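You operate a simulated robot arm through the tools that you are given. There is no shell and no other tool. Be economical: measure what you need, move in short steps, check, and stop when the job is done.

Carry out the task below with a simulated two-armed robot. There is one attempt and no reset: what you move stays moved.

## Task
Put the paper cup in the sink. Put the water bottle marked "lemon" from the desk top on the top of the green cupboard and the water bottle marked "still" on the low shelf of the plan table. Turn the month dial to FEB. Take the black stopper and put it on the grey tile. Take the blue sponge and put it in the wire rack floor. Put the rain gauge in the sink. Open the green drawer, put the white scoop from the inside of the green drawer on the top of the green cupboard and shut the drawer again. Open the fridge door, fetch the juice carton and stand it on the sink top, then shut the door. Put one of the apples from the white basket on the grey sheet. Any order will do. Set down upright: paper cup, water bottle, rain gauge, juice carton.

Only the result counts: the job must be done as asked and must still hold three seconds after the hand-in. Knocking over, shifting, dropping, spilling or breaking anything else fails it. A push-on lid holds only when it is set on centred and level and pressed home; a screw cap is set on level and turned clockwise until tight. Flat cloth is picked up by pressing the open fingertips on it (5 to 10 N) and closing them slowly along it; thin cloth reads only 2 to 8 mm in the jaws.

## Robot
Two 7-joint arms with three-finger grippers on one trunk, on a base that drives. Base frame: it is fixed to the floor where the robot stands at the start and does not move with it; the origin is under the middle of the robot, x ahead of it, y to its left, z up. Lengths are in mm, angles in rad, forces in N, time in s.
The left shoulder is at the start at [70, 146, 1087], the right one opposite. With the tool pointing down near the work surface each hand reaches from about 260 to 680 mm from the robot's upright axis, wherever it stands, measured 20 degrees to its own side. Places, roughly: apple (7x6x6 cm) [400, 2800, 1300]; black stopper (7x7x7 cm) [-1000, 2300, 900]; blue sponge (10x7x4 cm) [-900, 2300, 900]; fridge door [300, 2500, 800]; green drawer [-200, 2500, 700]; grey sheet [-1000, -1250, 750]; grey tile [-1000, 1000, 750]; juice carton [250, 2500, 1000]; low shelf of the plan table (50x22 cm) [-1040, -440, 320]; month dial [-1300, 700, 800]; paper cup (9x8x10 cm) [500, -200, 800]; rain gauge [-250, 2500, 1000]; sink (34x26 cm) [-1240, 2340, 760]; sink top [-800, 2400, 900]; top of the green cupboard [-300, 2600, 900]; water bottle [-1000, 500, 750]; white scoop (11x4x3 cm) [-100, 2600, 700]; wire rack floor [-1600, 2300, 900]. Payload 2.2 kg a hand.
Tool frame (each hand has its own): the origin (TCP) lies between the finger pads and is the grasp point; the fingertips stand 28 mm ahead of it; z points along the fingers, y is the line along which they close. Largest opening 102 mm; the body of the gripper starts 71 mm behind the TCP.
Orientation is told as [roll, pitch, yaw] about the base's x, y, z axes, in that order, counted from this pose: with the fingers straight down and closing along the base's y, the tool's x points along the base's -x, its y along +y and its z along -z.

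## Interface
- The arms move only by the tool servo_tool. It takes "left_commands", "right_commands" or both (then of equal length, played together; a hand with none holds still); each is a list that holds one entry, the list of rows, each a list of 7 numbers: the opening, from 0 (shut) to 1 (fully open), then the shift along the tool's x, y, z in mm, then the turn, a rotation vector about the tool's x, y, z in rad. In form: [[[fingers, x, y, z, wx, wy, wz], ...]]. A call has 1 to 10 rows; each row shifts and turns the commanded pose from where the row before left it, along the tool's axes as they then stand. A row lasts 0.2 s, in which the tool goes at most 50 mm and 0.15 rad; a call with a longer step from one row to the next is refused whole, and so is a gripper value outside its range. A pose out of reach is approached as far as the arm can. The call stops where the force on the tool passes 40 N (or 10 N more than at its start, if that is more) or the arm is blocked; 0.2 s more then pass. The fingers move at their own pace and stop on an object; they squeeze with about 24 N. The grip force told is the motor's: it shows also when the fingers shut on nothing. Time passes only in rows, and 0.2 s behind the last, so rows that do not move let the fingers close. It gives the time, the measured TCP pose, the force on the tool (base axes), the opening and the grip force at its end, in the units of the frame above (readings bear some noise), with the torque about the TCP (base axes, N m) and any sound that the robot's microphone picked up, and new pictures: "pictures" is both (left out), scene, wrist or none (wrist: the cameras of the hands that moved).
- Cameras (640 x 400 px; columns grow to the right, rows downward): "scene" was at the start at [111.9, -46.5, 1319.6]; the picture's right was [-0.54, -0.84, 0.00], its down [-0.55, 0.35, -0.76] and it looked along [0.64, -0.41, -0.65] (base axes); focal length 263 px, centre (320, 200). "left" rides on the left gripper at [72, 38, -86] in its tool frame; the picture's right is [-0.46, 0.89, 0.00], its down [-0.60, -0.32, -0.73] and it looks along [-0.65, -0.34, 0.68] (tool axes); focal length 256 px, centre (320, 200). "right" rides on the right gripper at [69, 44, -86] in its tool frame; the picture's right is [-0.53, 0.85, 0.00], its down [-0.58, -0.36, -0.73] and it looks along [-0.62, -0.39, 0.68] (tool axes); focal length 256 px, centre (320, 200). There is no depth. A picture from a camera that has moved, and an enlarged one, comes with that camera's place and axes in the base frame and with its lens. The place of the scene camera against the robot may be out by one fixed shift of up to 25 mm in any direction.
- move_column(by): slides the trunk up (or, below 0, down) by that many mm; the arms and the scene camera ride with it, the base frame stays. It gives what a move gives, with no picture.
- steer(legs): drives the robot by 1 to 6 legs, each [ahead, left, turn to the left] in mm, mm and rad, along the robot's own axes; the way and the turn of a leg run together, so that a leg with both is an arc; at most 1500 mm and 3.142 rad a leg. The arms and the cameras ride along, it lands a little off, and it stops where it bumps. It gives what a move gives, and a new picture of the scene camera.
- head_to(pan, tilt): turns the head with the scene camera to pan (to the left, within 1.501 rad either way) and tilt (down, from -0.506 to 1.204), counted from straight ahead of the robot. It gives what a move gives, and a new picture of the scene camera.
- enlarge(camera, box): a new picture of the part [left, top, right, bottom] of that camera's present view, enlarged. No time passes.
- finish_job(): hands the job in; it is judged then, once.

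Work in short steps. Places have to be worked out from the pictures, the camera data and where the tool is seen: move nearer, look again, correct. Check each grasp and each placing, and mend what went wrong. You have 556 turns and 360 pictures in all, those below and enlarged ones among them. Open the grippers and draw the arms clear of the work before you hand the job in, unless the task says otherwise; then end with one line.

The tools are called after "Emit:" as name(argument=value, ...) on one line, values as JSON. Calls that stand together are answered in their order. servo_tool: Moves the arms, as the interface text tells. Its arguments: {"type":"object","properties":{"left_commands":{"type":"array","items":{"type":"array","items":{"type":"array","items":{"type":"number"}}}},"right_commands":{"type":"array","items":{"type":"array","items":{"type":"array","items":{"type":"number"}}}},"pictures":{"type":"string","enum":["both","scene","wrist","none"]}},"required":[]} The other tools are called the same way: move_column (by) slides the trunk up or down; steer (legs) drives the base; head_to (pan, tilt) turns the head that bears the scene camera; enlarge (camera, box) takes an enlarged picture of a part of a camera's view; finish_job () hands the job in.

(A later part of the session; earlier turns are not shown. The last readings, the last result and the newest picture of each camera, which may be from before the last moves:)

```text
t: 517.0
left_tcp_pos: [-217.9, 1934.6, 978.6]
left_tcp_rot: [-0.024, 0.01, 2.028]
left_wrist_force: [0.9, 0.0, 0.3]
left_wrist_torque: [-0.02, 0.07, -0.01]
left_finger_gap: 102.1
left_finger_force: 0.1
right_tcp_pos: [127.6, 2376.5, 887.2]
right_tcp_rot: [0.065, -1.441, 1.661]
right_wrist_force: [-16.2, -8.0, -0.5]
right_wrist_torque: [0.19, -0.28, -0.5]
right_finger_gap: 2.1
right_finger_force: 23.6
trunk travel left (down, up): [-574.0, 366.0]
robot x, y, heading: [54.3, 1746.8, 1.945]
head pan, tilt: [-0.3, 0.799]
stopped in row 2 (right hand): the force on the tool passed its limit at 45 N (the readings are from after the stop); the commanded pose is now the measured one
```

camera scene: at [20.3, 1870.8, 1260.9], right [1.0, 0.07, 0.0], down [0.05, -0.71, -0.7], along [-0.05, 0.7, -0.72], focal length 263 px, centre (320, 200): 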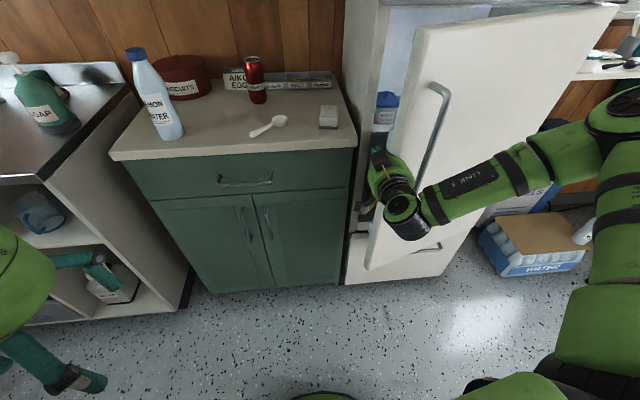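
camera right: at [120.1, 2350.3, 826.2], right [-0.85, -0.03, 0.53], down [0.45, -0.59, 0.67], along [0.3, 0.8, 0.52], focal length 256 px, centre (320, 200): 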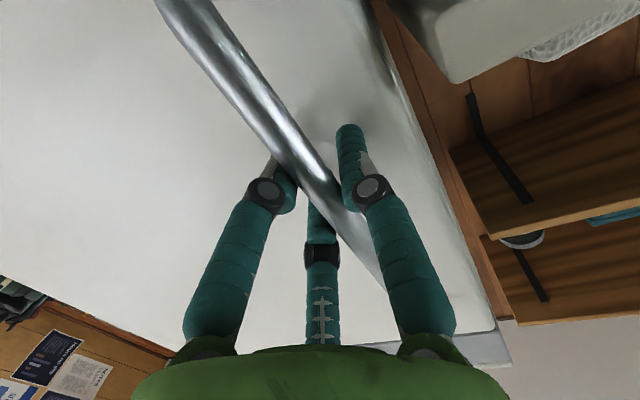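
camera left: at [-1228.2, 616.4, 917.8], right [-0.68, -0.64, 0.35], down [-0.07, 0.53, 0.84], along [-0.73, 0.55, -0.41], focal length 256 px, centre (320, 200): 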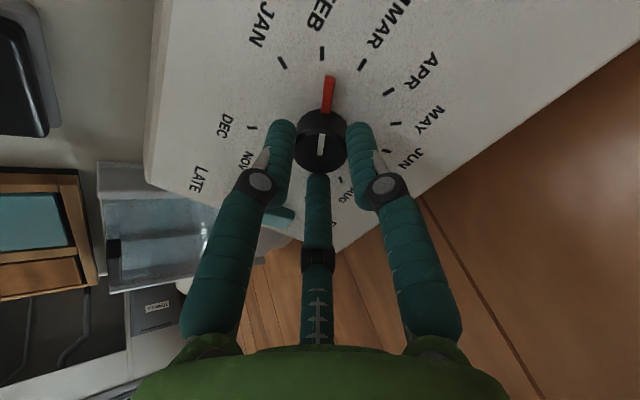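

Pushing sideways only presses along the door. I go back to the handle and pull it slowly instead.

Emit:
servo_tool(right_commands=[[[0, 0, 15, 0, 0, 0, 0]]], pictures="none")

Emit:
steer(legs=[[-130, 51, 0], [-31, -68, 0]])

Emit:
servo_tool(right_commands=[[[0.6, 0, 0, 0, 0, 0, 0], [0.6, 0, 0, 0, 0, 0, 0]]], pictures="wrist")

```text
t: 517.4
left_tcp_pos: [-218.2, 1936.8, 977.4]
left_tcp_rot: [-0.027, 0.013, 2.024]
left_wrist_force: [0.4, 0.0, 0.0]
left_wrist_torque: [0.0, 0.01, -0.03]
left_finger_gap: 102.2
left_finger_force: 0.1
right_tcp_pos: [120.0, 2377.2, 885.8]
right_tcp_rot: [0.058, -1.438, 1.648]
right_wrist_force: [-0.6, -0.1, 0.4]
right_wrist_torque: [-0.03, 0.0, -0.02]
right_finger_gap: 2.2
right_finger_force: 24.3
trunk travel left (down, up): [-574.0, 366.0]
robot x, y, heading: [55.1, 1744.1, 1.94]
head pan, tilt: [-0.3, 0.799]
```

```text
t: 519.3
left_tcp_pos: [-143.3, 1790.1, 979.3]
left_tcp_rot: [-0.026, 0.011, 2.026]
left_wrist_force: [0.4, 1.1, 0.2]
left_wrist_torque: [-0.01, 0.01, -0.01]
left_finger_gap: 101.7
left_finger_force: 0.1
right_tcp_pos: [193.5, 2232.7, 886.0]
right_tcp_rot: [0.061, -1.438, 1.649]
right_wrist_force: [-0.3, -0.2, -1.1]
right_wrist_torque: [-0.02, -0.01, 0.02]
right_finger_gap: 2.6
right_finger_force: 24.0
trunk travel left (down, up): [-574.0, 366.0]
robot x, y, heading: [127.7, 1603.5, 1.953]
head pan, tilt: [-0.3, 0.799]
camera scene: at [94.4, 1727.6, 1260.8], right [1.0, 0.07, 0.0], down [0.05, -0.71, -0.7], along [-0.05, 0.7, -0.72], focal length 263 px, centre (320, 200)
```

scene: 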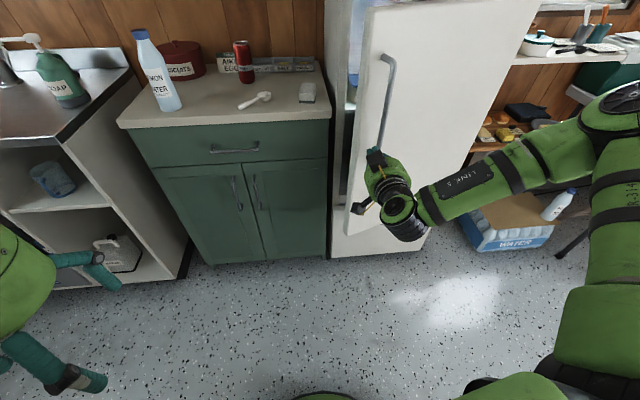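

```text
t: 519.9
left_tcp_pos: [-143.9, 1790.7, 979.1]
left_tcp_rot: [-0.026, 0.01, 2.026]
left_wrist_force: [0.2, 0.0, -0.1]
left_wrist_torque: [0.05, 0.01, -0.03]
left_finger_gap: 101.9
left_finger_force: 0.1
right_tcp_pos: [192.5, 2233.6, 886.3]
right_tcp_rot: [0.062, -1.438, 1.647]
right_wrist_force: [0.5, -0.8, 0.2]
right_wrist_torque: [-0.01, -0.02, 0.05]
right_finger_gap: 61.0
right_finger_force: 0.0
trunk travel left (down, up): [-574.0, 366.0]
robot x, y, heading: [126.0, 1601.9, 1.946]
head pan, tilt: [-0.3, 0.799]
camera right: at [161.3, 2133.8, 829.0], right [-0.84, -0.05, 0.54], down [0.46, -0.59, 0.66], along [0.29, 0.81, 0.52], focal length 256 px, centre (320, 200)
```

right: 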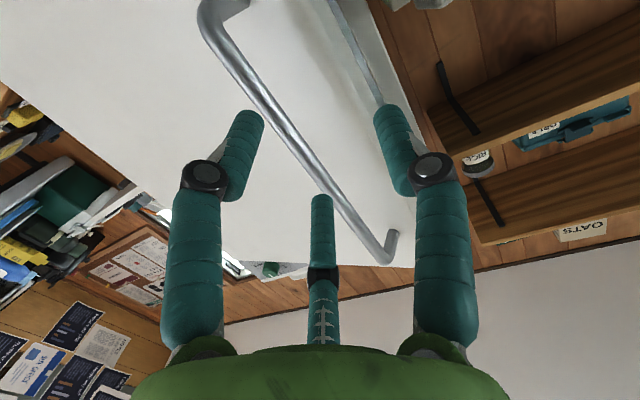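

Emit:
steer(legs=[[-10, -26, 0], [70, -25, 0]])

Emit:
servo_tool(right_commands=[[[0.3, 0, 0, 0, 0, 0, 0], [0.15, 0, 0, 0, 0, 0, 0], [0, 0, 0, 0, 0, 0, 0]]], pictures="wrist")

```text
t: 521.4
left_tcp_pos: [-118.5, 1865.9, 979.2]
left_tcp_rot: [-0.027, 0.011, 2.027]
left_wrist_force: [-0.8, 0.3, 0.1]
left_wrist_torque: [-0.03, 0.03, 0.01]
left_finger_gap: 101.9
left_finger_force: 0.1
right_tcp_pos: [219.0, 2305.3, 886.3]
right_tcp_rot: [0.066, -1.439, 1.647]
right_wrist_force: [0.7, -1.1, -0.2]
right_wrist_torque: [0.03, 0.01, 0.02]
right_finger_gap: 61.3
right_finger_force: 0.0
trunk travel left (down, up): [-574.0, 366.0]
robot x, y, heading: [155.7, 1676.4, 1.945]
head pan, tilt: [-0.3, 0.799]
camera scene: at [119.8, 1802.1, 1260.7], right [1.0, 0.07, 0.0], down [0.05, -0.72, -0.7], along [-0.05, 0.69, -0.72], focal length 263 px, centre (320, 200)
```

scene: 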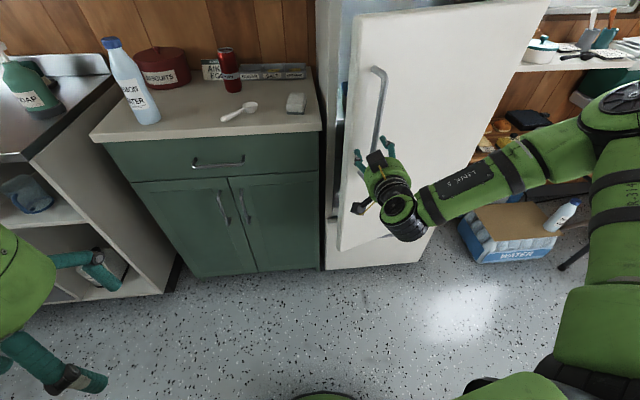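

```text
t: 522.2
left_tcp_pos: [-118.1, 1865.8, 978.8]
left_tcp_rot: [-0.024, 0.011, 2.027]
left_wrist_force: [0.1, -0.6, -1.6]
left_wrist_torque: [0.0, -0.01, -0.03]
left_finger_gap: 102.1
left_finger_force: 0.1
right_tcp_pos: [218.9, 2306.7, 884.4]
right_tcp_rot: [0.058, -1.438, 1.653]
right_wrist_force: [2.4, 0.2, -2.7]
right_wrist_torque: [-0.02, -0.39, -0.07]
right_finger_gap: 21.8
right_finger_force: 45.0
trunk travel left (down, up): [-574.0, 366.0]
robot x, y, heading: [156.7, 1676.6, 1.946]
head pan, tilt: [-0.3, 0.799]
camera right: at [186.8, 2207.7, 828.3], right [-0.84, -0.05, 0.54], down [0.46, -0.59, 0.67], along [0.29, 0.81, 0.52], focal length 256 px, centre (320, 200)
```

right: 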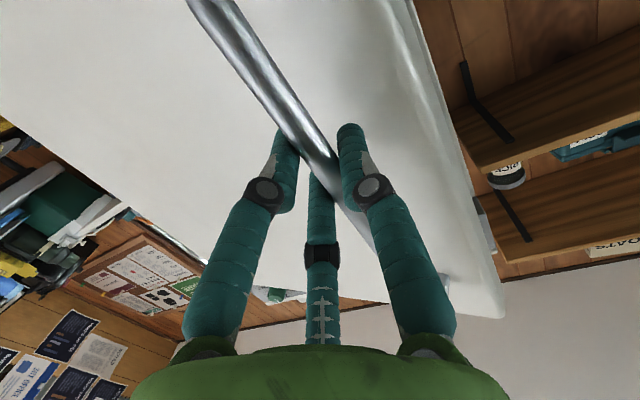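

Gripped again. Pull slowly with the arm.

Emit:
servo_tool(right_commands=[[[0, 0, -3, -6, 0, 0, 0], [0, 0, -5, -9, 0, 0, 0], [0, 0, -5, -9, 0, 0, 0], [0, 0, -5, -9, 0, 0, 0], [0, 0, -6, -9, 0, 0, 0], [0, 0, -6, -9, 0, 0, 0]]], pictures="none")

```text
t: 523.6
left_tcp_pos: [-118.7, 1868.6, 976.8]
left_tcp_rot: [-0.025, 0.013, 2.026]
left_wrist_force: [-0.3, -0.5, -0.5]
left_wrist_torque: [0.0, 0.01, -0.02]
left_finger_gap: 102.0
left_finger_force: 0.1
right_tcp_pos: [255.8, 2262.3, 887.0]
right_tcp_rot: [0.045, -1.42, 1.667]
right_wrist_force: [-0.4, -1.4, -29.1]
right_wrist_torque: [0.4, -0.47, 0.15]
right_finger_gap: 21.8
right_finger_force: 45.2
trunk travel left (down, up): [-574.0, 366.0]
robot x, y, heading: [154.0, 1679.4, 1.945]
head pan, tilt: [-0.3, 0.799]
```

Moves freely; only vertical drag built up. I compensate and continue along the arc.

Emit:
servo_tool(right_commands=[[[0, 5, -5, -6, 0, 0, 0], [0, 1, -8, -8, 0, 0, 0], [0, 1, -8, -8, 0, 0, 0], [0, 1, -8, -8, 0, 0, 0], [0, 1, -9, -7, 0, 0, 0], [0, 1, -9, -7, 0, 0, 0], [0, 1, -9, -7, 0, 0, 0]]], pictures="none")

```text
t: 525.1
left_tcp_pos: [-119.5, 1862.0, 979.5]
left_tcp_rot: [-0.025, 0.008, 2.027]
left_wrist_force: [0.1, 0.5, 0.0]
left_wrist_torque: [-0.02, 0.05, -0.01]
left_finger_gap: 101.8
left_finger_force: 0.1
right_tcp_pos: [301.3, 2221.6, 886.5]
right_tcp_rot: [0.093, -1.436, 1.651]
right_wrist_force: [-9.1, -12.7, 6.7]
right_wrist_torque: [-0.32, -0.88, 0.18]
right_finger_gap: 21.7
right_finger_force: 45.1
right hand out of reach, approached as far as the arm can: row 6, 7
trunk travel left (down, up): [-574.0, 366.0]
robot x, y, heading: [150.6, 1676.9, 1.949]
head pan, tilt: [-0.3, 0.799]
stopped in row 7 (right hand): the force on the tool passed its limit at 43 N (the readings are from after the stop); the commanded pose is now the measured one
```

Emit:
steer(legs=[[-40, 0, 0], [-40, -25, 0]])

```text
t: 526.0
left_tcp_pos: [-105.6, 1836.5, 979.9]
left_tcp_rot: [-0.024, 0.01, 2.025]
left_wrist_force: [0.3, -0.9, -0.1]
left_wrist_torque: [0.03, 0.04, 0.0]
left_finger_gap: 101.9
left_finger_force: 0.1
right_tcp_pos: [325.7, 2201.9, 885.5]
right_tcp_rot: [0.041, -1.451, 1.662]
right_wrist_force: [0.5, 3.7, -4.6]
right_wrist_torque: [0.08, -0.51, 0.1]
right_finger_gap: 21.6
right_finger_force: 45.3
trunk travel left (down, up): [-574.0, 366.0]
robot x, y, heading: [164.4, 1643.8, 1.949]
head pan, tilt: [-0.3, 0.799]
stopped in leg 1: the force on the tool passed its limit at 47 N (the readings are from after the stop); the commanded pose is now the measured one
camera scene: at [133.0, 1772.1, 1260.6], right [1.0, 0.08, 0.0], down [0.05, -0.71, -0.7], along [-0.05, 0.7, -0.72], focal length 263 px, centre (320, 200)
```

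scene: 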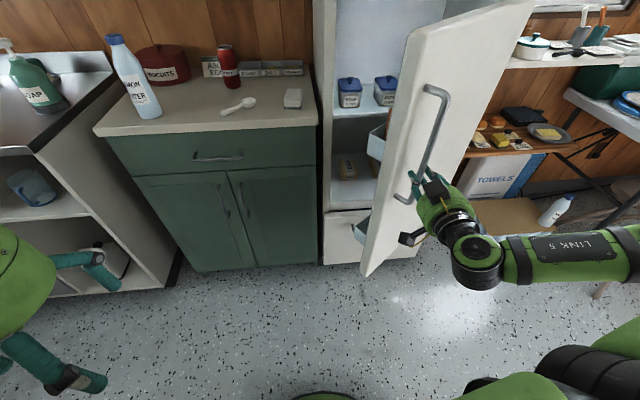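

Door is ~50° open. I release, go round its edge, and push it wider from inside.

Emit:
servo_tool(right_commands=[[[0.3, 0, 0, 0, 0, 0, 0], [0.7, 0, 0, 0, 0, 0, 0], [0.8, 0, 0, 0, 0, 0, 0]]], pictures="none")

Emit:
steer(legs=[[-120, 46, 0], [48, 130, 0]])

Emit:
servo_tool(right_commands=[[[0, 0, 0, 0, 0, 0, 0], [0, 0, 0, 0, 0, 0, 0], [0, 0, 0, 0, 0, 0, 0]]], pictures="none")

Emit:
steer(legs=[[165, -66, 0]])

```text
t: 526.8
left_tcp_pos: [-107.4, 1835.5, 979.0]
left_tcp_rot: [-0.026, 0.012, 2.026]
left_wrist_force: [-0.1, 0.2, 0.2]
left_wrist_torque: [0.02, 0.04, 0.0]
left_finger_gap: 101.7
left_finger_force: 0.0
right_tcp_pos: [323.6, 2201.7, 888.2]
right_tcp_rot: [0.048, -1.454, 1.657]
right_wrist_force: [1.6, -0.1, 0.2]
right_wrist_torque: [0.0, 0.01, 0.0]
right_finger_gap: 81.2
right_finger_force: 0.0
trunk travel left (down, up): [-574.0, 366.0]
robot x, y, heading: [163.6, 1643.2, 1.944]
head pan, tilt: [-0.3, 0.799]
```

```text
t: 529.0
left_tcp_pos: [-241.5, 1704.9, 979.2]
left_tcp_rot: [-0.026, 0.013, 2.027]
left_wrist_force: [0.2, -1.4, 0.2]
left_wrist_torque: [-0.02, -0.02, -0.01]
left_finger_gap: 102.1
left_finger_force: 0.0
right_tcp_pos: [188.1, 2071.2, 887.9]
right_tcp_rot: [0.045, -1.453, 1.659]
right_wrist_force: [-0.2, -0.2, -0.9]
right_wrist_torque: [0.01, -0.01, -0.01]
right_finger_gap: 81.6
right_finger_force: 0.0
trunk travel left (down, up): [-574.0, 366.0]
robot x, y, heading: [30.0, 1514.7, 1.948]
head pan, tilt: [-0.3, 0.799]
camera scene: at [-4.8, 1641.6, 1260.7], right [1.0, 0.08, 0.0], down [0.05, -0.71, -0.7], along [-0.05, 0.7, -0.72], focal length 263 px, centre (320, 200)
```

scene: 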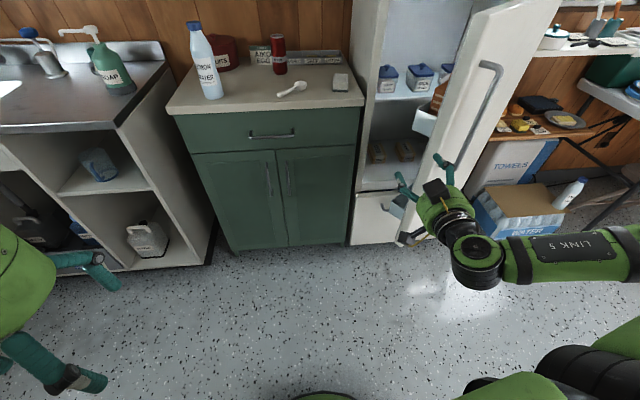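

```text
t: 529.8
left_tcp_pos: [-242.0, 1705.1, 977.9]
left_tcp_rot: [-0.025, 0.011, 2.026]
left_wrist_force: [0.3, -0.8, -0.6]
left_wrist_torque: [0.0, 0.0, 0.02]
left_finger_gap: 102.0
left_finger_force: 0.1
right_tcp_pos: [187.0, 2071.3, 887.5]
right_tcp_rot: [0.046, -1.454, 1.659]
right_wrist_force: [-0.7, -0.3, -0.2]
right_wrist_torque: [0.0, 0.03, -0.02]
right_finger_gap: 2.3
right_finger_force: 24.3
trunk travel left (down, up): [-574.0, 366.0]
robot x, y, heading: [25.9, 1516.2, 1.951]
head pan, tilt: [-0.3, 0.799]
```

```text
t: 531.3
left_tcp_pos: [-241.3, 1883.0, 978.6]
left_tcp_rot: [-0.025, 0.012, 2.027]
left_wrist_force: [0.2, 0.7, 0.6]
left_wrist_torque: [-0.04, -0.01, 0.0]
left_finger_gap: 102.1
left_finger_force: 0.3
right_tcp_pos: [187.2, 2248.8, 887.6]
right_tcp_rot: [0.045, -1.455, 1.657]
right_wrist_force: [0.5, 0.3, 0.2]
right_wrist_torque: [0.01, -0.04, 0.03]
right_finger_gap: 1.9
right_finger_force: 23.4
trunk travel left (down, up): [-574.0, 366.0]
robot x, y, heading: [29.5, 1692.2, 1.942]
head pan, tilt: [-0.3, 0.799]
camera scene: at [-4.3, 1819.6, 1260.7], right [1.0, 0.08, 0.0], down [0.05, -0.72, -0.7], along [-0.05, 0.69, -0.72], focal length 263 px, centre (320, 200)
```

scene: 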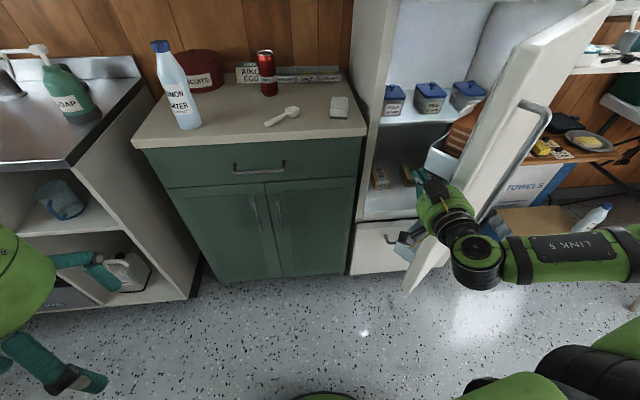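

The juice carton seems to stand in the door bin. I enlarge to identify it.

Emit:
enlarge(camera="scene", box=[360, 60, 560, 185])

```text
3.20 times, centred on (460, 122) of scene
camera zoom: at [-4.3, 1819.6, 1260.7], right [1.0, 0.08, 0.0], down [0.05, -0.72, -0.7], along [-0.05, 0.69, -0.72], focal length 840 px, centre (-128, 448)
```

zoom: 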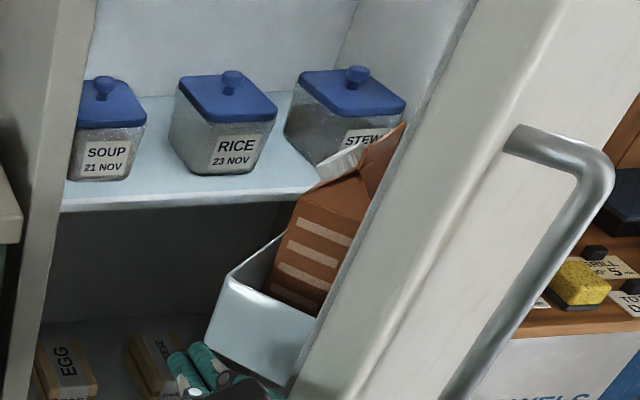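

The carton (gable top) stands in the door's bin. I set up the arm to sweep the door wider by its edge.

Emit:
servo_tool(right_commands=[[[0, 0, 45, 0, 0, 0, 0], [0, 0, 45, 0, 0, 0, 0], [0, 0, 40, 0, 0, 0, 0]]], pictures="none")

Emit:
steer(legs=[[-110, -140, 0]])

Emit:
servo_tool(right_commands=[[[0, 0, -12, 0, 0, 0, 0], [0, 0, -12, 0, 0, 0, 0], [0, 0, -12, 0, 0, 0, 0], [0, 0, -12, 0, 0, 0, 0], [0, 0, -12, 0, 0, 0, 0], [0, 0, -12, 0, 0, 0, 0], [0, 0, -12, 0, 0, 0, 0], [0, 0, -12, 0, 0, 0, 0], [0, 0, -12, 0, 0, 0, 0], [0, 0, -12, 0, 0, 0, 0]]], pictures="scene")

```text
t: 532.1
left_tcp_pos: [-244.3, 1882.5, 978.2]
left_tcp_rot: [-0.029, 0.013, 2.027]
left_wrist_force: [-0.2, -0.3, -0.6]
left_wrist_torque: [-0.02, -0.05, 0.03]
left_finger_gap: 102.1
left_finger_force: 0.2
right_tcp_pos: [61.2, 2232.4, 890.6]
right_tcp_rot: [0.043, -1.453, 1.66]
right_wrist_force: [-0.9, 0.4, -0.8]
right_wrist_torque: [-0.04, -0.01, -0.01]
right_finger_gap: 2.2
right_finger_force: 24.4
trunk travel left (down, up): [-574.0, 366.0]
robot x, y, heading: [28.5, 1693.5, 1.947]
head pan, tilt: [-0.3, 0.799]
```

```text
t: 533.6
left_tcp_pos: [-70.3, 1834.6, 979.1]
left_tcp_rot: [-0.027, 0.011, 2.024]
left_wrist_force: [-0.3, -1.1, -0.3]
left_wrist_torque: [0.0, -0.01, -0.02]
left_finger_gap: 101.9
left_finger_force: 0.0
right_tcp_pos: [234.0, 2183.8, 889.9]
right_tcp_rot: [0.048, -1.453, 1.656]
right_wrist_force: [0.6, -0.5, 0.1]
right_wrist_torque: [0.0, 0.01, 0.04]
right_finger_gap: 2.0
right_finger_force: 24.3
trunk travel left (down, up): [-574.0, 366.0]
robot x, y, heading: [202.3, 1644.9, 1.942]
head pan, tilt: [-0.3, 0.799]
camera scene: at [167.5, 1770.3, 1260.7], right [1.0, 0.07, 0.0], down [0.05, -0.71, -0.7], along [-0.05, 0.7, -0.72], focal length 263 px, centre (320, 200)
```

scene: 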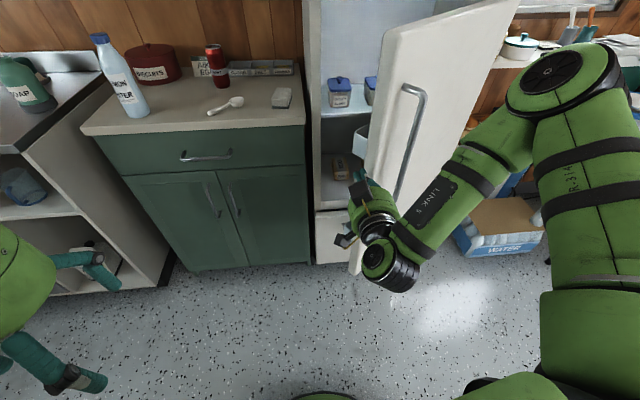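

```text
t: 534.5
left_tcp_pos: [-71.3, 1831.5, 979.6]
left_tcp_rot: [-0.027, 0.009, 2.028]
left_wrist_force: [-0.1, 0.4, 1.4]
left_wrist_torque: [-0.03, 0.06, 0.02]
left_finger_gap: 101.9
left_finger_force: 0.1
right_tcp_pos: [259.7, 2180.4, 890.8]
right_tcp_rot: [0.114, -1.441, 1.629]
right_wrist_force: [-13.3, -14.4, 4.7]
right_wrist_torque: [0.26, 0.0, 0.29]
right_finger_gap: 2.0
right_finger_force: 23.8
trunk travel left (down, up): [-574.0, 366.0]
robot x, y, heading: [200.5, 1644.9, 1.945]
head pan, tilt: [-0.3, 0.799]
stopped in row 4 (right hand): the force on the tool passed its limit at 46 N (the readings are from after the stop); the commanded pose is now the measured one
camera scene: at [166.6, 1767.5, 1261.2], right [1.0, 0.08, 0.0], down [0.05, -0.71, -0.7], along [-0.05, 0.7, -0.72], focal length 263 px, centre (320, 200)
```

scene: 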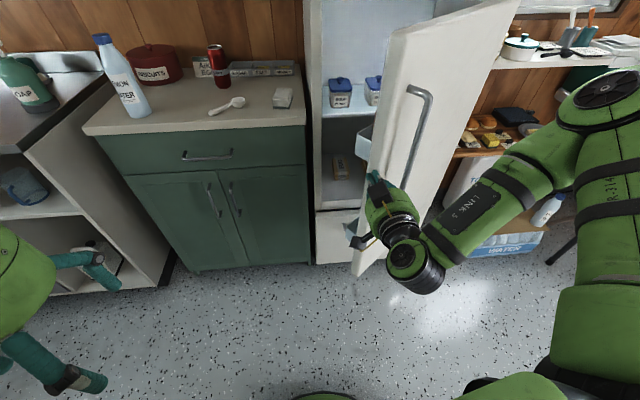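

I was pushing on the door's end edge. I go deeper behind the inner face, below the bin, and sweep again.

Emit:
servo_tool(right_commands=[[[0, 0, 30, 0, 0, 0, 0]]], pictures="none")

Emit:
move_column(by=-45)

Emit:
steer(legs=[[80, -25, 0]])

Emit:
servo_tool(right_commands=[[[0, 0, -15, 0, 0, 0, 0], [0, 0, -15, 0, 0, 0, 0], [0, 0, -15, 0, 0, 0, 0], [0, 0, -12, 0, 0, 0, 0], [0, 0, -12, 0, 0, 0, 0], [0, 0, -12, 0, 0, 0, 0], [0, 0, -12, 0, 0, 0, 0], [0, 0, -12, 0, 0, 0, 0], [0, 0, -12, 0, 0, 0, 0], [0, 0, -12, 0, 0, 0, 0]]], pictures="scene")

```text
t: 534.9
left_tcp_pos: [-73.6, 1834.7, 977.6]
left_tcp_rot: [-0.026, 0.013, 2.026]
left_wrist_force: [-0.8, -0.2, -0.2]
left_wrist_torque: [-0.01, -0.02, 0.01]
left_finger_gap: 102.1
left_finger_force: 0.0
right_tcp_pos: [233.1, 2180.3, 886.8]
right_tcp_rot: [0.057, -1.439, 1.668]
right_wrist_force: [-1.2, 0.1, 0.4]
right_wrist_torque: [-0.03, 0.01, -0.02]
right_finger_gap: 2.0
right_finger_force: 23.9
trunk travel left (down, up): [-574.0, 366.0]
robot x, y, heading: [200.9, 1643.2, 1.947]
head pan, tilt: [-0.3, 0.799]
```

```text
t: 535.8
left_tcp_pos: [-71.4, 1833.8, 933.9]
left_tcp_rot: [-0.026, 0.012, 2.027]
left_wrist_force: [0.8, 0.4, 0.4]
left_wrist_torque: [0.03, -0.01, 0.0]
left_finger_gap: 102.0
left_finger_force: 0.0
right_tcp_pos: [234.4, 2179.6, 842.5]
right_tcp_rot: [0.082, -1.44, 1.646]
right_wrist_force: [-0.2, 0.5, -0.1]
right_wrist_torque: [-0.01, 0.01, -0.03]
right_finger_gap: 2.2
right_finger_force: 23.8
trunk travel left (down, up): [-529.0, 411.0]
robot x, y, heading: [200.5, 1642.5, 1.949]
head pan, tilt: [-0.3, 0.799]
```

```text
t: 536.9
left_tcp_pos: [-77.4, 1911.4, 932.9]
left_tcp_rot: [-0.027, 0.014, 2.027]
left_wrist_force: [-0.7, 0.2, -0.1]
left_wrist_torque: [-0.02, -0.01, -0.02]
left_finger_gap: 101.9
left_finger_force: 0.2
right_tcp_pos: [219.3, 2253.6, 841.1]
right_tcp_rot: [0.118, -1.43, 1.641]
right_wrist_force: [0.2, -0.3, 0.5]
right_wrist_torque: [-0.03, -0.04, -0.06]
right_finger_gap: 1.9
right_finger_force: 24.2
trunk travel left (down, up): [-529.0, 411.0]
robot x, y, heading: [190.7, 1727.5, 1.949]
head pan, tilt: [-0.3, 0.799]
stopped in leg 1: the force on the tool passed its limit at 46 N (the readings are from after the stop); the commanded pose is now the measured one
camera scene: at [159.6, 1848.5, 1215.6], right [1.0, 0.08, 0.0], down [0.06, -0.72, -0.7], along [-0.05, 0.69, -0.72], focal length 263 px, centre (320, 200)
```

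scene: 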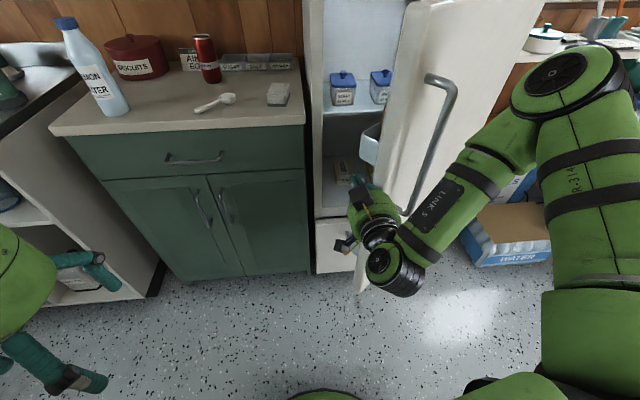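

```text
t: 537.3
left_tcp_pos: [-77.4, 1909.3, 934.9]
left_tcp_rot: [-0.025, 0.012, 2.029]
left_wrist_force: [1.0, 0.4, 0.7]
left_wrist_torque: [0.01, 0.04, 0.01]
left_finger_gap: 102.3
left_finger_force: 0.1
right_tcp_pos: [224.6, 2247.3, 841.6]
right_tcp_rot: [0.174, -1.419, 1.623]
right_wrist_force: [-13.0, -15.1, 4.5]
right_wrist_torque: [0.28, -0.32, -0.54]
right_finger_gap: 2.0
right_finger_force: 23.9
trunk travel left (down, up): [-529.0, 411.0]
robot x, y, heading: [194.2, 1724.6, 1.952]
head pan, tilt: [-0.3, 0.799]
stopped in row 2 (right hand): the force on the tool passed its limit at 48 N (the readings are from after the stop); the commanded pose is now the measured one
camera scene: at [159.8, 1845.4, 1216.1], right [1.0, 0.08, 0.0], down [0.06, -0.71, -0.7], along [-0.05, 0.7, -0.72], focal length 263 px, centre (320, 200)
```

scene: 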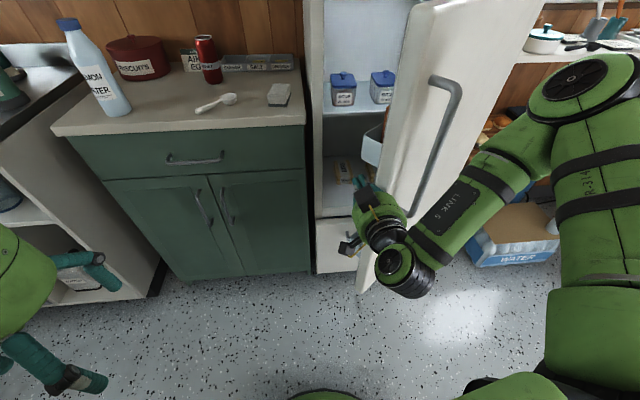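

The right arm can't open it wider here, and the carton (near [275, 2353], in the door bin) is better reached from above with the left hand. I back out, turn, and place the robot in front of the door.

Emit:
steer(legs=[[-150, 50, 0], [0, 0, -0.75]])

Emit:
move_column(by=100)

Emit:
servo_tool(left_commands=[[[1, 0, 0, -40, 0, 0, 0.1], [1, 0, 0, -40, 0, 0, 0.09], [1, 0, 0, -30, 0, 0, 0]]], pictures="none")

```text
t: 540.7
left_tcp_pos: [134.6, 1885.8, 932.3]
left_tcp_rot: [-0.025, 0.012, 1.276]
left_wrist_force: [-0.5, -0.9, -0.5]
left_wrist_torque: [-0.01, 0.0, -0.01]
left_finger_gap: 101.8
left_finger_force: 0.1
right_tcp_pos: [588.9, 1925.5, 838.8]
right_tcp_rot: [0.154, -1.417, 0.88]
right_wrist_force: [-0.3, -0.3, -0.6]
right_wrist_torque: [-0.02, -0.01, 0.01]
right_finger_gap: 2.2
right_finger_force: 24.0
trunk travel left (down, up): [-529.0, 411.0]
robot x, y, heading: [203.3, 1561.4, 1.196]
head pan, tilt: [-0.3, 0.799]
camera scene: at [263.1, 1670.7, 1215.7], right [0.78, -0.62, 0.0], down [-0.45, -0.56, -0.7], along [0.44, 0.54, -0.72], focal length 263 px, centre (320, 200)
```

scene: 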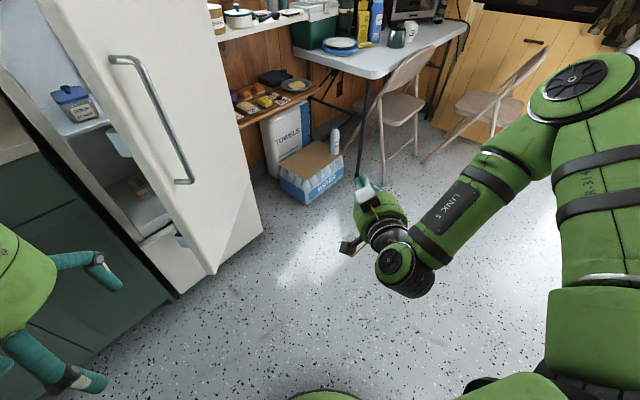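

```text
t: 542.1
left_tcp_pos: [133.8, 1886.2, 1033.8]
left_tcp_rot: [-0.024, 0.012, 1.275]
left_wrist_force: [0.4, 0.0, 0.3]
left_wrist_torque: [0.0, -0.05, 0.01]
left_finger_gap: 102.0
left_finger_force: 0.1
right_tcp_pos: [588.4, 1924.9, 939.3]
right_tcp_rot: [0.152, -1.417, 0.879]
right_wrist_force: [0.4, 0.8, 0.9]
right_wrist_torque: [-0.05, 0.01, 0.0]
right_finger_gap: 2.2
right_finger_force: 24.2
trunk travel left (down, up): [-629.0, 311.0]
robot x, y, heading: [201.8, 1561.7, 1.197]
head pan, tilt: [-0.3, 0.799]
```

```text
t: 542.9
left_tcp_pos: [131.5, 1888.3, 1144.8]
left_tcp_rot: [-0.027, 0.007, 1.085]
left_wrist_force: [-0.4, 0.1, -0.1]
left_wrist_torque: [0.0, 0.02, 0.0]
left_finger_gap: 102.0
left_finger_force: 0.0
right_tcp_pos: [589.7, 1923.9, 938.7]
right_tcp_rot: [0.156, -1.417, 0.876]
right_wrist_force: [-0.1, -0.7, -0.6]
right_wrist_torque: [0.01, 0.02, -0.02]
right_finger_gap: 2.0
right_finger_force: 23.8
trunk travel left (down, up): [-629.0, 311.0]
robot x, y, heading: [201.8, 1563.7, 1.197]
head pan, tilt: [-0.3, 0.799]
```

Emit:
steer(legs=[[255, 29, 0]])

Emit:
servo_tool(left_commands=[[[1, -20, 0, 0, 0, 0, 0], [1, -30, 0, 0, 0, 0, 0], [1, -30, 0, 0, 0, 0, 0]]], pictures="wrist")

```text
t: 544.7
left_tcp_pos: [197.9, 2135.5, 1143.6]
left_tcp_rot: [-0.028, 0.007, 1.083]
left_wrist_force: [-0.3, -0.4, -0.7]
left_wrist_torque: [-0.03, -0.03, 0.01]
left_finger_gap: 102.2
left_finger_force: 0.0
right_tcp_pos: [655.6, 2170.8, 940.4]
right_tcp_rot: [0.155, -1.417, 0.877]
right_wrist_force: [-0.3, 0.0, -0.7]
right_wrist_torque: [-0.01, 0.0, -0.02]
right_finger_gap: 2.3
right_finger_force: 24.5
trunk travel left (down, up): [-629.0, 311.0]
robot x, y, heading: [271.9, 1810.4, 1.193]
head pan, tilt: [-0.3, 0.799]
camera scene: at [329.7, 1917.6, 1315.8], right [0.78, -0.63, 0.0], down [-0.45, -0.56, -0.7], along [0.44, 0.54, -0.72], focal length 263 px, centre (320, 200)
```

scene: 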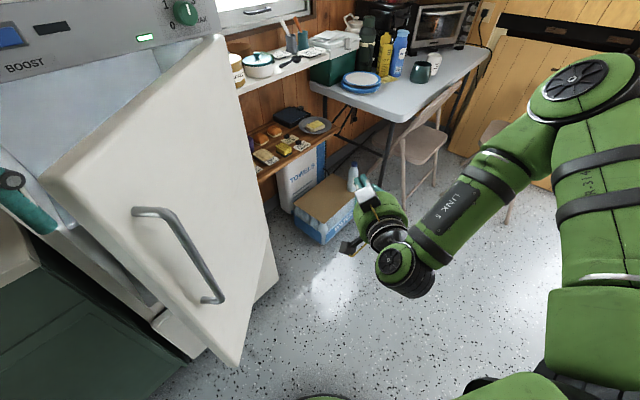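

```text
t: 545.5
left_tcp_pos: [236.6, 2208.9, 1144.2]
left_tcp_rot: [-0.03, 0.004, 1.085]
left_wrist_force: [-0.9, -2.7, 7.4]
left_wrist_torque: [0.07, -0.16, -0.05]
left_finger_gap: 97.2
left_finger_force: 0.0
right_tcp_pos: [656.9, 2172.8, 939.2]
right_tcp_rot: [0.154, -1.416, 0.876]
right_wrist_force: [0.1, 0.0, -0.2]
right_wrist_torque: [0.01, -0.01, -0.02]
right_finger_gap: 2.2
right_finger_force: 24.1
trunk travel left (down, up): [-629.0, 311.0]
robot x, y, heading: [270.7, 1810.3, 1.195]
head pan, tilt: [-0.3, 0.799]
camera left: at [166.4, 2163.6, 1230.0], right [-0.57, 0.82, -0.03], down [0.54, 0.4, 0.74], along [0.62, 0.4, -0.67], focal length 256 px, centre (320, 200)
```

left: 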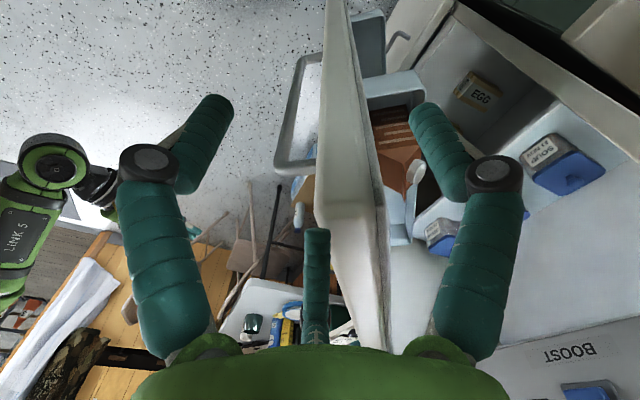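

The left hand straddles the door edge. I shift it inward (toward the fridge interior), tilt it, and go over the carton near [286, 2362].

Emit:
servo_tool(left_commands=[[[1, 15, 0, -10, 0, 0, 0], [1, 0, 40, 0, 0, 0, 0], [1, 0, 40, 0, 0, 0, 0], [1, 0, 0, 0, 0.117, 0, 0], [1, 0, 0, 0, 0.117, 0, 0], [1, 0, 0, 0, 0.117, 0, 0], [1, -40, 0, 0, 0, 0, 0], [1, -40, 0, 0, 0, 0, 0], [1, -40, 0, 0, 0, 0, 0]]], pictures="wrist")

```text
t: 546.4
left_tcp_pos: [159.4, 2233.1, 1156.3]
left_tcp_rot: [-0.074, -0.02, 1.084]
left_wrist_force: [0.9, 0.5, 11.8]
left_wrist_torque: [0.41, -0.66, -0.17]
left_finger_gap: 103.2
left_finger_force: 0.0
right_tcp_pos: [656.1, 2171.4, 939.5]
right_tcp_rot: [0.159, -1.418, 0.872]
right_wrist_force: [-1.1, -0.7, 0.8]
right_wrist_torque: [-0.01, -0.03, -0.02]
right_finger_gap: 2.0
right_finger_force: 24.1
trunk travel left (down, up): [-629.0, 311.0]
robot x, y, heading: [272.2, 1812.0, 1.193]
head pan, tilt: [-0.3, 0.799]
stopped in row 4 (left hand): the force on the tool passed its limit at 41 N (the readings are from after the stop); the commanded pose is now the measured one
camera left: at [86.0, 2187.1, 1238.5], right [-0.56, 0.82, -0.06], down [0.51, 0.4, 0.76], along [0.65, 0.4, -0.64], focal length 256 px, centre (320, 200)
```

left: 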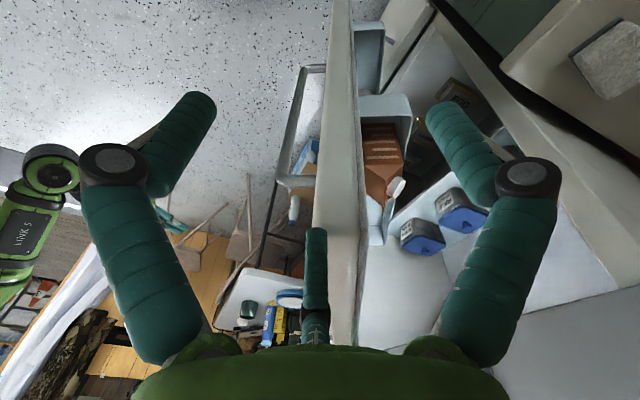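

The door edge is between the fingers, so I use this to swing the door further open, moving the hand slowly toward the opening direction.

Emit:
servo_tool(left_commands=[[[1, 0, -12, 0, 0, 0, 0], [1, 0, -14, 0, 0, 0, 0], [1, 0, -14, 0, 0, 0, 0], [1, 0, -14, 0, 0, 0, 0], [1, 0, -14, 0, 0, 0, 0], [1, 0, -14, 0, 0, 0, 0], [1, 0, -14, 0, 0, 0, 0], [1, 0, -14, 0, 0, 0, 0], [1, 0, -14, 0, 0, 0, 0], [1, 0, -14, 0, 0, 0, 0]]], pictures="none")

```text
t: 548.6
left_tcp_pos: [282.2, 2168.6, 1164.7]
left_tcp_rot: [-0.072, -0.014, 1.086]
left_wrist_force: [-0.1, -0.1, 0.1]
left_wrist_torque: [0.01, -0.03, 0.01]
left_finger_gap: 102.1
left_finger_force: 0.0
right_tcp_pos: [657.5, 2172.6, 938.4]
right_tcp_rot: [0.159, -1.417, 0.873]
right_wrist_force: [-0.3, -0.2, -0.9]
right_wrist_torque: [0.01, 0.02, -0.02]
right_finger_gap: 2.1
right_finger_force: 23.7
trunk travel left (down, up): [-629.0, 311.0]
robot x, y, heading: [272.6, 1810.9, 1.195]
head pan, tilt: [-0.3, 0.799]
```

Emit:
servo_tool(left_commands=[[[1, 0, -14, 0, 0, 0, 0], [1, 3, -14, 0, 0, 0, 0], [1, 0, -14, 0, 0, 0, 0], [1, 0, -14, 0, 0, 0, 0], [1, -3, -14, 0, 0, 0, 0], [1, -3, -14, 0, 0, 0, 0], [1, -4, -14, 0, 0, 0, 0], [1, -4, -14, 0, 0, 0, 0]]], pictures="scene")

```text
t: 550.4
left_tcp_pos: [386.6, 2125.8, 1174.2]
left_tcp_rot: [-0.071, -0.011, 1.086]
left_wrist_force: [0.4, 0.5, 0.5]
left_wrist_torque: [-0.03, -0.01, -0.02]
left_finger_gap: 102.4
left_finger_force: 0.1
right_tcp_pos: [656.2, 2172.6, 939.1]
right_tcp_rot: [0.158, -1.417, 0.873]
right_wrist_force: [-0.9, -0.7, 0.8]
right_wrist_torque: [-0.05, 0.0, 0.04]
right_finger_gap: 2.0
right_finger_force: 23.9
trunk travel left (down, up): [-629.0, 311.0]
robot x, y, heading: [275.1, 1809.7, 1.191]
head pan, tilt: [-0.3, 0.799]
camera scene: at [330.8, 1918.1, 1315.7], right [0.78, -0.63, 0.0], down [-0.45, -0.56, -0.7], along [0.44, 0.54, -0.72], focal length 263 px, centre (320, 200)
```

scene: 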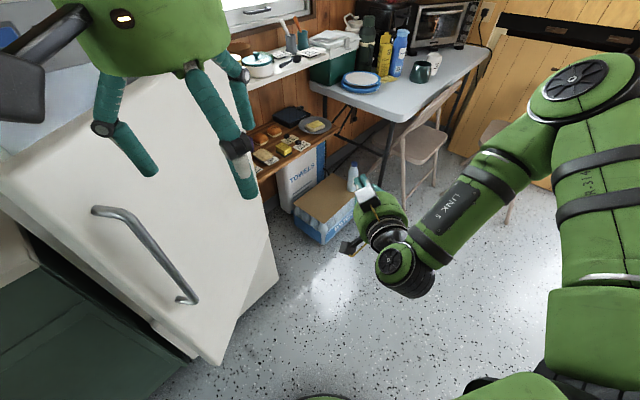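

The hand slipped outside the door. I'll instead go over the door top: raise high, move the left hand to the inner side above the carton, tilting it slightly.

Emit:
move_column(by=200)

Emit:
servo_tool(left_commands=[[[1, -27, 37, 0, 0, 0, 0], [1, -27, 37, 0, 0, 0, 0], [1, -27, 37, 0, 0, 0, 0], [1, -27, 37, 0, 0, 0, 0], [1, -27, 37, 0, 0, 0, 0], [1, -27, 37, 0, 0, 0, 0], [1, 0, 0, 0, 0.14, 0, 0], [1, 0, 0, 0, 0.14, 0, 0]]], pictures="wrist")

```text
t: 552.6
left_tcp_pos: [385.3, 2125.1, 1373.1]
left_tcp_rot: [-0.073, -0.013, 1.086]
left_wrist_force: [0.0, 0.3, 0.6]
left_wrist_torque: [0.02, 0.0, 0.02]
left_finger_gap: 101.9
left_finger_force: 0.1
right_tcp_pos: [656.5, 2171.4, 1138.4]
right_tcp_rot: [0.155, -1.417, 0.875]
right_wrist_force: [0.4, 0.7, -0.5]
right_wrist_torque: [0.03, 0.02, 0.01]
right_finger_gap: 2.2
right_finger_force: 24.1
trunk travel left (down, up): [-829.0, 111.0]
robot x, y, heading: [267.9, 1809.3, 1.194]
head pan, tilt: [-0.3, 0.799]
```

```text
t: 554.4
left_tcp_pos: [263.2, 2374.0, 1358.7]
left_tcp_rot: [-0.356, -0.013, 1.085]
left_wrist_force: [0.0, 0.9, 0.6]
left_wrist_torque: [-0.01, 0.0, -0.03]
left_finger_gap: 101.7
left_finger_force: 0.0
right_tcp_pos: [653.7, 2173.9, 1139.6]
right_tcp_rot: [0.146, -1.417, 0.885]
right_wrist_force: [-1.0, -0.1, 0.4]
right_wrist_torque: [0.0, -0.04, -0.04]
right_finger_gap: 2.0
right_finger_force: 23.7
trunk travel left (down, up): [-829.0, 111.0]
robot x, y, heading: [270.7, 1808.2, 1.198]
head pan, tilt: [-0.3, 0.799]
camera left: at [170.2, 2339.1, 1426.0], right [-0.52, 0.8, -0.3], down [0.32, 0.51, 0.8], along [0.8, 0.32, -0.51], focal length 256 px, centre (320, 200)
```

left: 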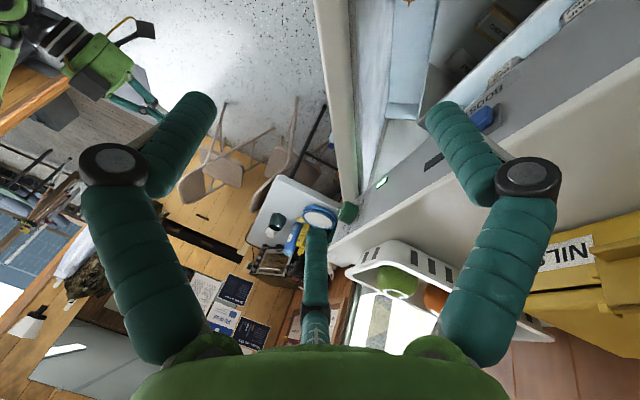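

The hand is on the inner side now. I close the fingers, lower beside the door's inner face and push it open slowly.

Emit:
servo_tool(left_commands=[[[0.2, 0, 0, 0, 0, 0, 0], [0, 0, 0, 0, 0, 0, 0], [0, 0, 0, 0, 0, 0, 0]]], pictures="none")

Emit:
move_column(by=-190)

Emit:
servo_tool(left_commands=[[[0, 0, -11, 4, 0, 0, 0], [0, 0, -11, 4, 0, 0, 0], [0, 0, -11, 4, 0, 0, 0], [0, 0, -11, 4, 0, 0, 0], [0, 0, -11, 4, 0, 0, 0], [0, 0, -11, 4, 0, 0, 0], [0, 0, -11, 4, 0, 0, 0], [0, 0, -11, 4, 0, 0, 0], [0, 0, -11, 4, 0, 0, 0], [0, 0, -11, 4, 0, 0, 0]]], pictures="none")

```text
t: 555.2
left_tcp_pos: [265.3, 2372.9, 1358.8]
left_tcp_rot: [-0.351, -0.012, 1.083]
left_wrist_force: [0.1, 0.2, -0.4]
left_wrist_torque: [0.02, 0.02, -0.01]
left_finger_gap: 2.1
left_finger_force: 23.9
right_tcp_pos: [656.7, 2171.8, 1139.4]
right_tcp_rot: [0.154, -1.417, 0.875]
right_wrist_force: [-0.4, -0.4, 0.6]
right_wrist_torque: [0.01, 0.0, 0.0]
right_finger_gap: 2.0
right_finger_force: 23.4
trunk travel left (down, up): [-829.0, 111.0]
robot x, y, heading: [269.4, 1812.8, 1.197]
head pan, tilt: [-0.3, 0.799]
```

```text
t: 557.3
left_tcp_pos: [265.1, 2373.5, 1170.2]
left_tcp_rot: [-0.35, -0.012, 1.084]
left_wrist_force: [0.0, 0.2, -0.3]
left_wrist_torque: [-0.03, -0.02, 0.0]
left_finger_gap: 2.0
left_finger_force: 23.7
right_tcp_pos: [656.5, 2172.5, 950.0]
right_tcp_rot: [0.155, -1.417, 0.877]
right_wrist_force: [0.1, 0.2, 0.4]
right_wrist_torque: [-0.01, -0.01, -0.03]
right_finger_gap: 2.1
right_finger_force: 23.9
trunk travel left (down, up): [-639.0, 301.0]
robot x, y, heading: [270.7, 1810.8, 1.19]
head pan, tilt: [-0.3, 0.799]
```

```text
t: 559.5
left_tcp_pos: [368.6, 2317.1, 1170.0]
left_tcp_rot: [-0.353, -0.014, 1.085]
left_wrist_force: [-1.8, -1.3, 8.1]
left_wrist_torque: [-0.12, 0.01, -0.01]
left_finger_gap: 2.1
left_finger_force: 24.5
right_tcp_pos: [656.8, 2171.0, 949.3]
right_tcp_rot: [0.16, -1.416, 0.87]
right_wrist_force: [0.1, -0.4, 0.1]
right_wrist_torque: [0.01, -0.03, 0.0]
right_finger_gap: 2.1
right_finger_force: 23.6
trunk travel left (down, up): [-639.0, 301.0]
robot x, y, heading: [273.6, 1809.9, 1.196]
head pan, tilt: [-0.3, 0.799]
```

Emit:
servo_tool(left_commands=[[[0, -2, -11, 4, 0, 0, 0], [0, -2, -11, 4, 0, 0, 0], [0, -2, -11, 4, 0, 0, 0], [0, -2, -11, 4, 0, 0, 0], [0, -2, -11, 4, 0, 0, 0], [0, -3, -11, 4, 0, 0, 0], [0, -3, -11, 4, 0, 0, 0], [0, -3, -11, 4, 0, 0, 0], [0, -4, -11, 4, 0, 0, 0], [0, -4, -11, 4, 0, 0, 0]]], pictures="scene")

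```text
t: 561.7
left_tcp_pos: [485.7, 2286.5, 1171.4]
left_tcp_rot: [-0.352, -0.014, 1.086]
left_wrist_force: [0.2, -1.2, 5.7]
left_wrist_torque: [-0.02, -0.06, 0.09]
left_finger_gap: 2.1
left_finger_force: 23.8
right_tcp_pos: [657.2, 2171.0, 949.2]
right_tcp_rot: [0.16, -1.418, 0.871]
right_wrist_force: [0.3, 0.1, -0.3]
right_wrist_torque: [0.0, 0.02, 0.01]
right_finger_gap: 2.2
right_finger_force: 24.1
trunk travel left (down, up): [-639.0, 301.0]
robot x, y, heading: [273.1, 1810.9, 1.195]
head pan, tilt: [-0.3, 0.799]
camera scene: at [330.3, 1916.9, 1325.9], right [0.78, -0.63, 0.0], down [-0.45, -0.56, -0.7], along [0.44, 0.54, -0.72], focal length 263 px, centre (320, 200)
```

scene: 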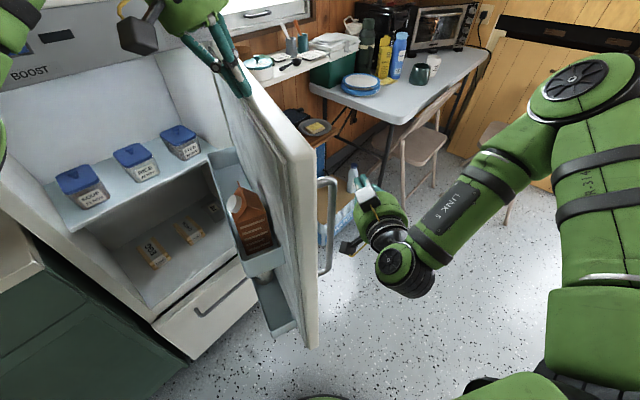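

The door stands wide open and the carton is in plain view, at about [430, 2257], z 804–1004. I bring the left hand above it, turned and tilted away from the door.

Emit:
servo_tool(left_commands=[[[0, 10, 40, 0, 0, 0, 0], [0, 22, 23, 20, 0, 0, 0], [0, 22, 23, 20, 0, 0, 0], [0, 22, 23, 20, 0, 0, 0], [0.5, 0, 0, 0, 0, -0.042, -0.1135], [1, 0, 0, 0, 0, -0.042, -0.1135], [1, 0, 0, 0, 0, -0.042, -0.1135], [1, 0, 0, 0, 0, -0.042, -0.1135]]], pictures="wrist")

```text
t: 562.1
left_tcp_pos: [455.9, 2293.4, 1167.9]
left_tcp_rot: [-0.373, -0.033, 1.082]
left_wrist_force: [-3.9, -2.6, 10.7]
left_wrist_torque: [-0.08, -0.11, 0.01]
left_finger_gap: 1.8
left_finger_force: 23.5
right_tcp_pos: [654.2, 2173.8, 950.9]
right_tcp_rot: [0.137, -1.419, 0.895]
right_wrist_force: [0.5, 0.2, -0.3]
right_wrist_torque: [-0.02, -0.01, -0.04]
right_finger_gap: 2.3
right_finger_force: 24.1
trunk travel left (down, up): [-639.0, 301.0]
robot x, y, heading: [267.8, 1811.5, 1.196]
head pan, tilt: [-0.3, 0.799]
stopped in row 1 (left hand): the force on the tool passed its limit at 45 N (the readings are from after the stop); the commanded pose is now the measured one
camera left: at [360.1, 2259.5, 1232.6], right [-0.5, 0.81, -0.31], down [0.3, 0.5, 0.82], along [0.81, 0.32, -0.49], focal length 256 px, centre (320, 200)
```

left: 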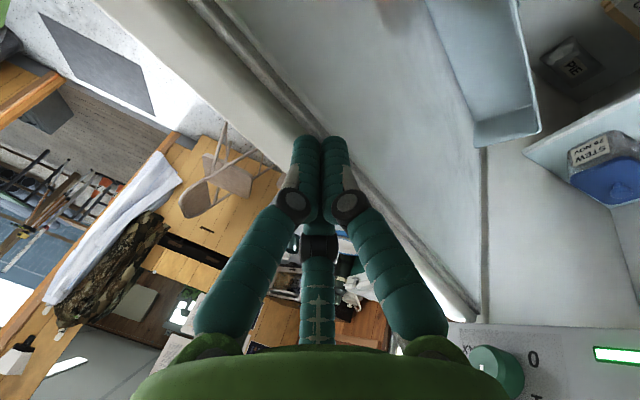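

The fist sits on the door's top edge. Raise first, then move.

Emit:
move_column(by=60)

Emit:
servo_tool(left_commands=[[[0, 10, 40, -15, 0, 0, 0], [0, 15, 40, -10, 0, 0, 0], [0, 20, 20, 0, 0, 0, 0], [0, 20, 10, 10, 0, 0, 0], [0.5, 0, 0, 0, 0, -0.042, -0.1135], [1, 0, 0, 0, 0, -0.042, -0.1135], [1, 0, 0, 0, 0, -0.042, -0.1135], [1, 0, 0, 0, 0, -0.042, -0.1135]]], pictures="wrist")

```text
t: 563.1
left_tcp_pos: [459.7, 2294.1, 1225.7]
left_tcp_rot: [-0.366, -0.028, 1.083]
left_wrist_force: [-0.2, 0.9, 0.6]
left_wrist_torque: [-0.03, 0.01, 0.02]
left_finger_gap: 1.9
left_finger_force: 23.4
right_tcp_pos: [657.7, 2171.1, 1009.8]
right_tcp_rot: [0.153, -1.418, 0.878]
right_wrist_force: [0.3, 0.4, 0.7]
right_wrist_torque: [-0.02, -0.01, -0.02]
right_finger_gap: 2.3
right_finger_force: 24.3
trunk travel left (down, up): [-699.0, 241.0]
robot x, y, heading: [272.8, 1807.8, 1.199]
head pan, tilt: [-0.3, 0.799]
```

```text
t: 564.9
left_tcp_pos: [333.3, 2288.1, 1198.5]
left_tcp_rot: [-0.379, -0.02, 1.571]
left_wrist_force: [-0.3, -0.1, -0.4]
left_wrist_torque: [-0.03, 0.0, 0.01]
left_finger_gap: 102.1
left_finger_force: 0.1
right_tcp_pos: [656.1, 2172.3, 1009.2]
right_tcp_rot: [0.157, -1.417, 0.875]
right_wrist_force: [0.4, 0.3, 0.3]
right_wrist_torque: [0.01, -0.01, 0.04]
right_finger_gap: 2.0
right_finger_force: 23.8
trunk travel left (down, up): [-699.0, 241.0]
robot x, y, heading: [270.0, 1809.4, 1.193]
head pan, tilt: [-0.3, 0.799]
camera left: at [265.8, 2214.0, 1263.8], right [-0.82, 0.47, -0.32], down [0.02, 0.59, 0.81], along [0.57, 0.66, -0.49], focal length 256 px, centre (320, 200)
```

left: 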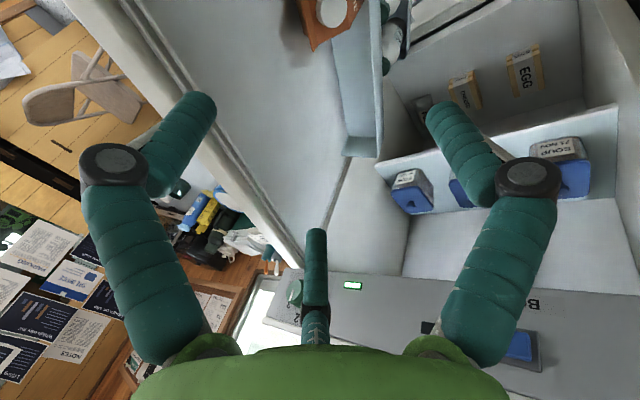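

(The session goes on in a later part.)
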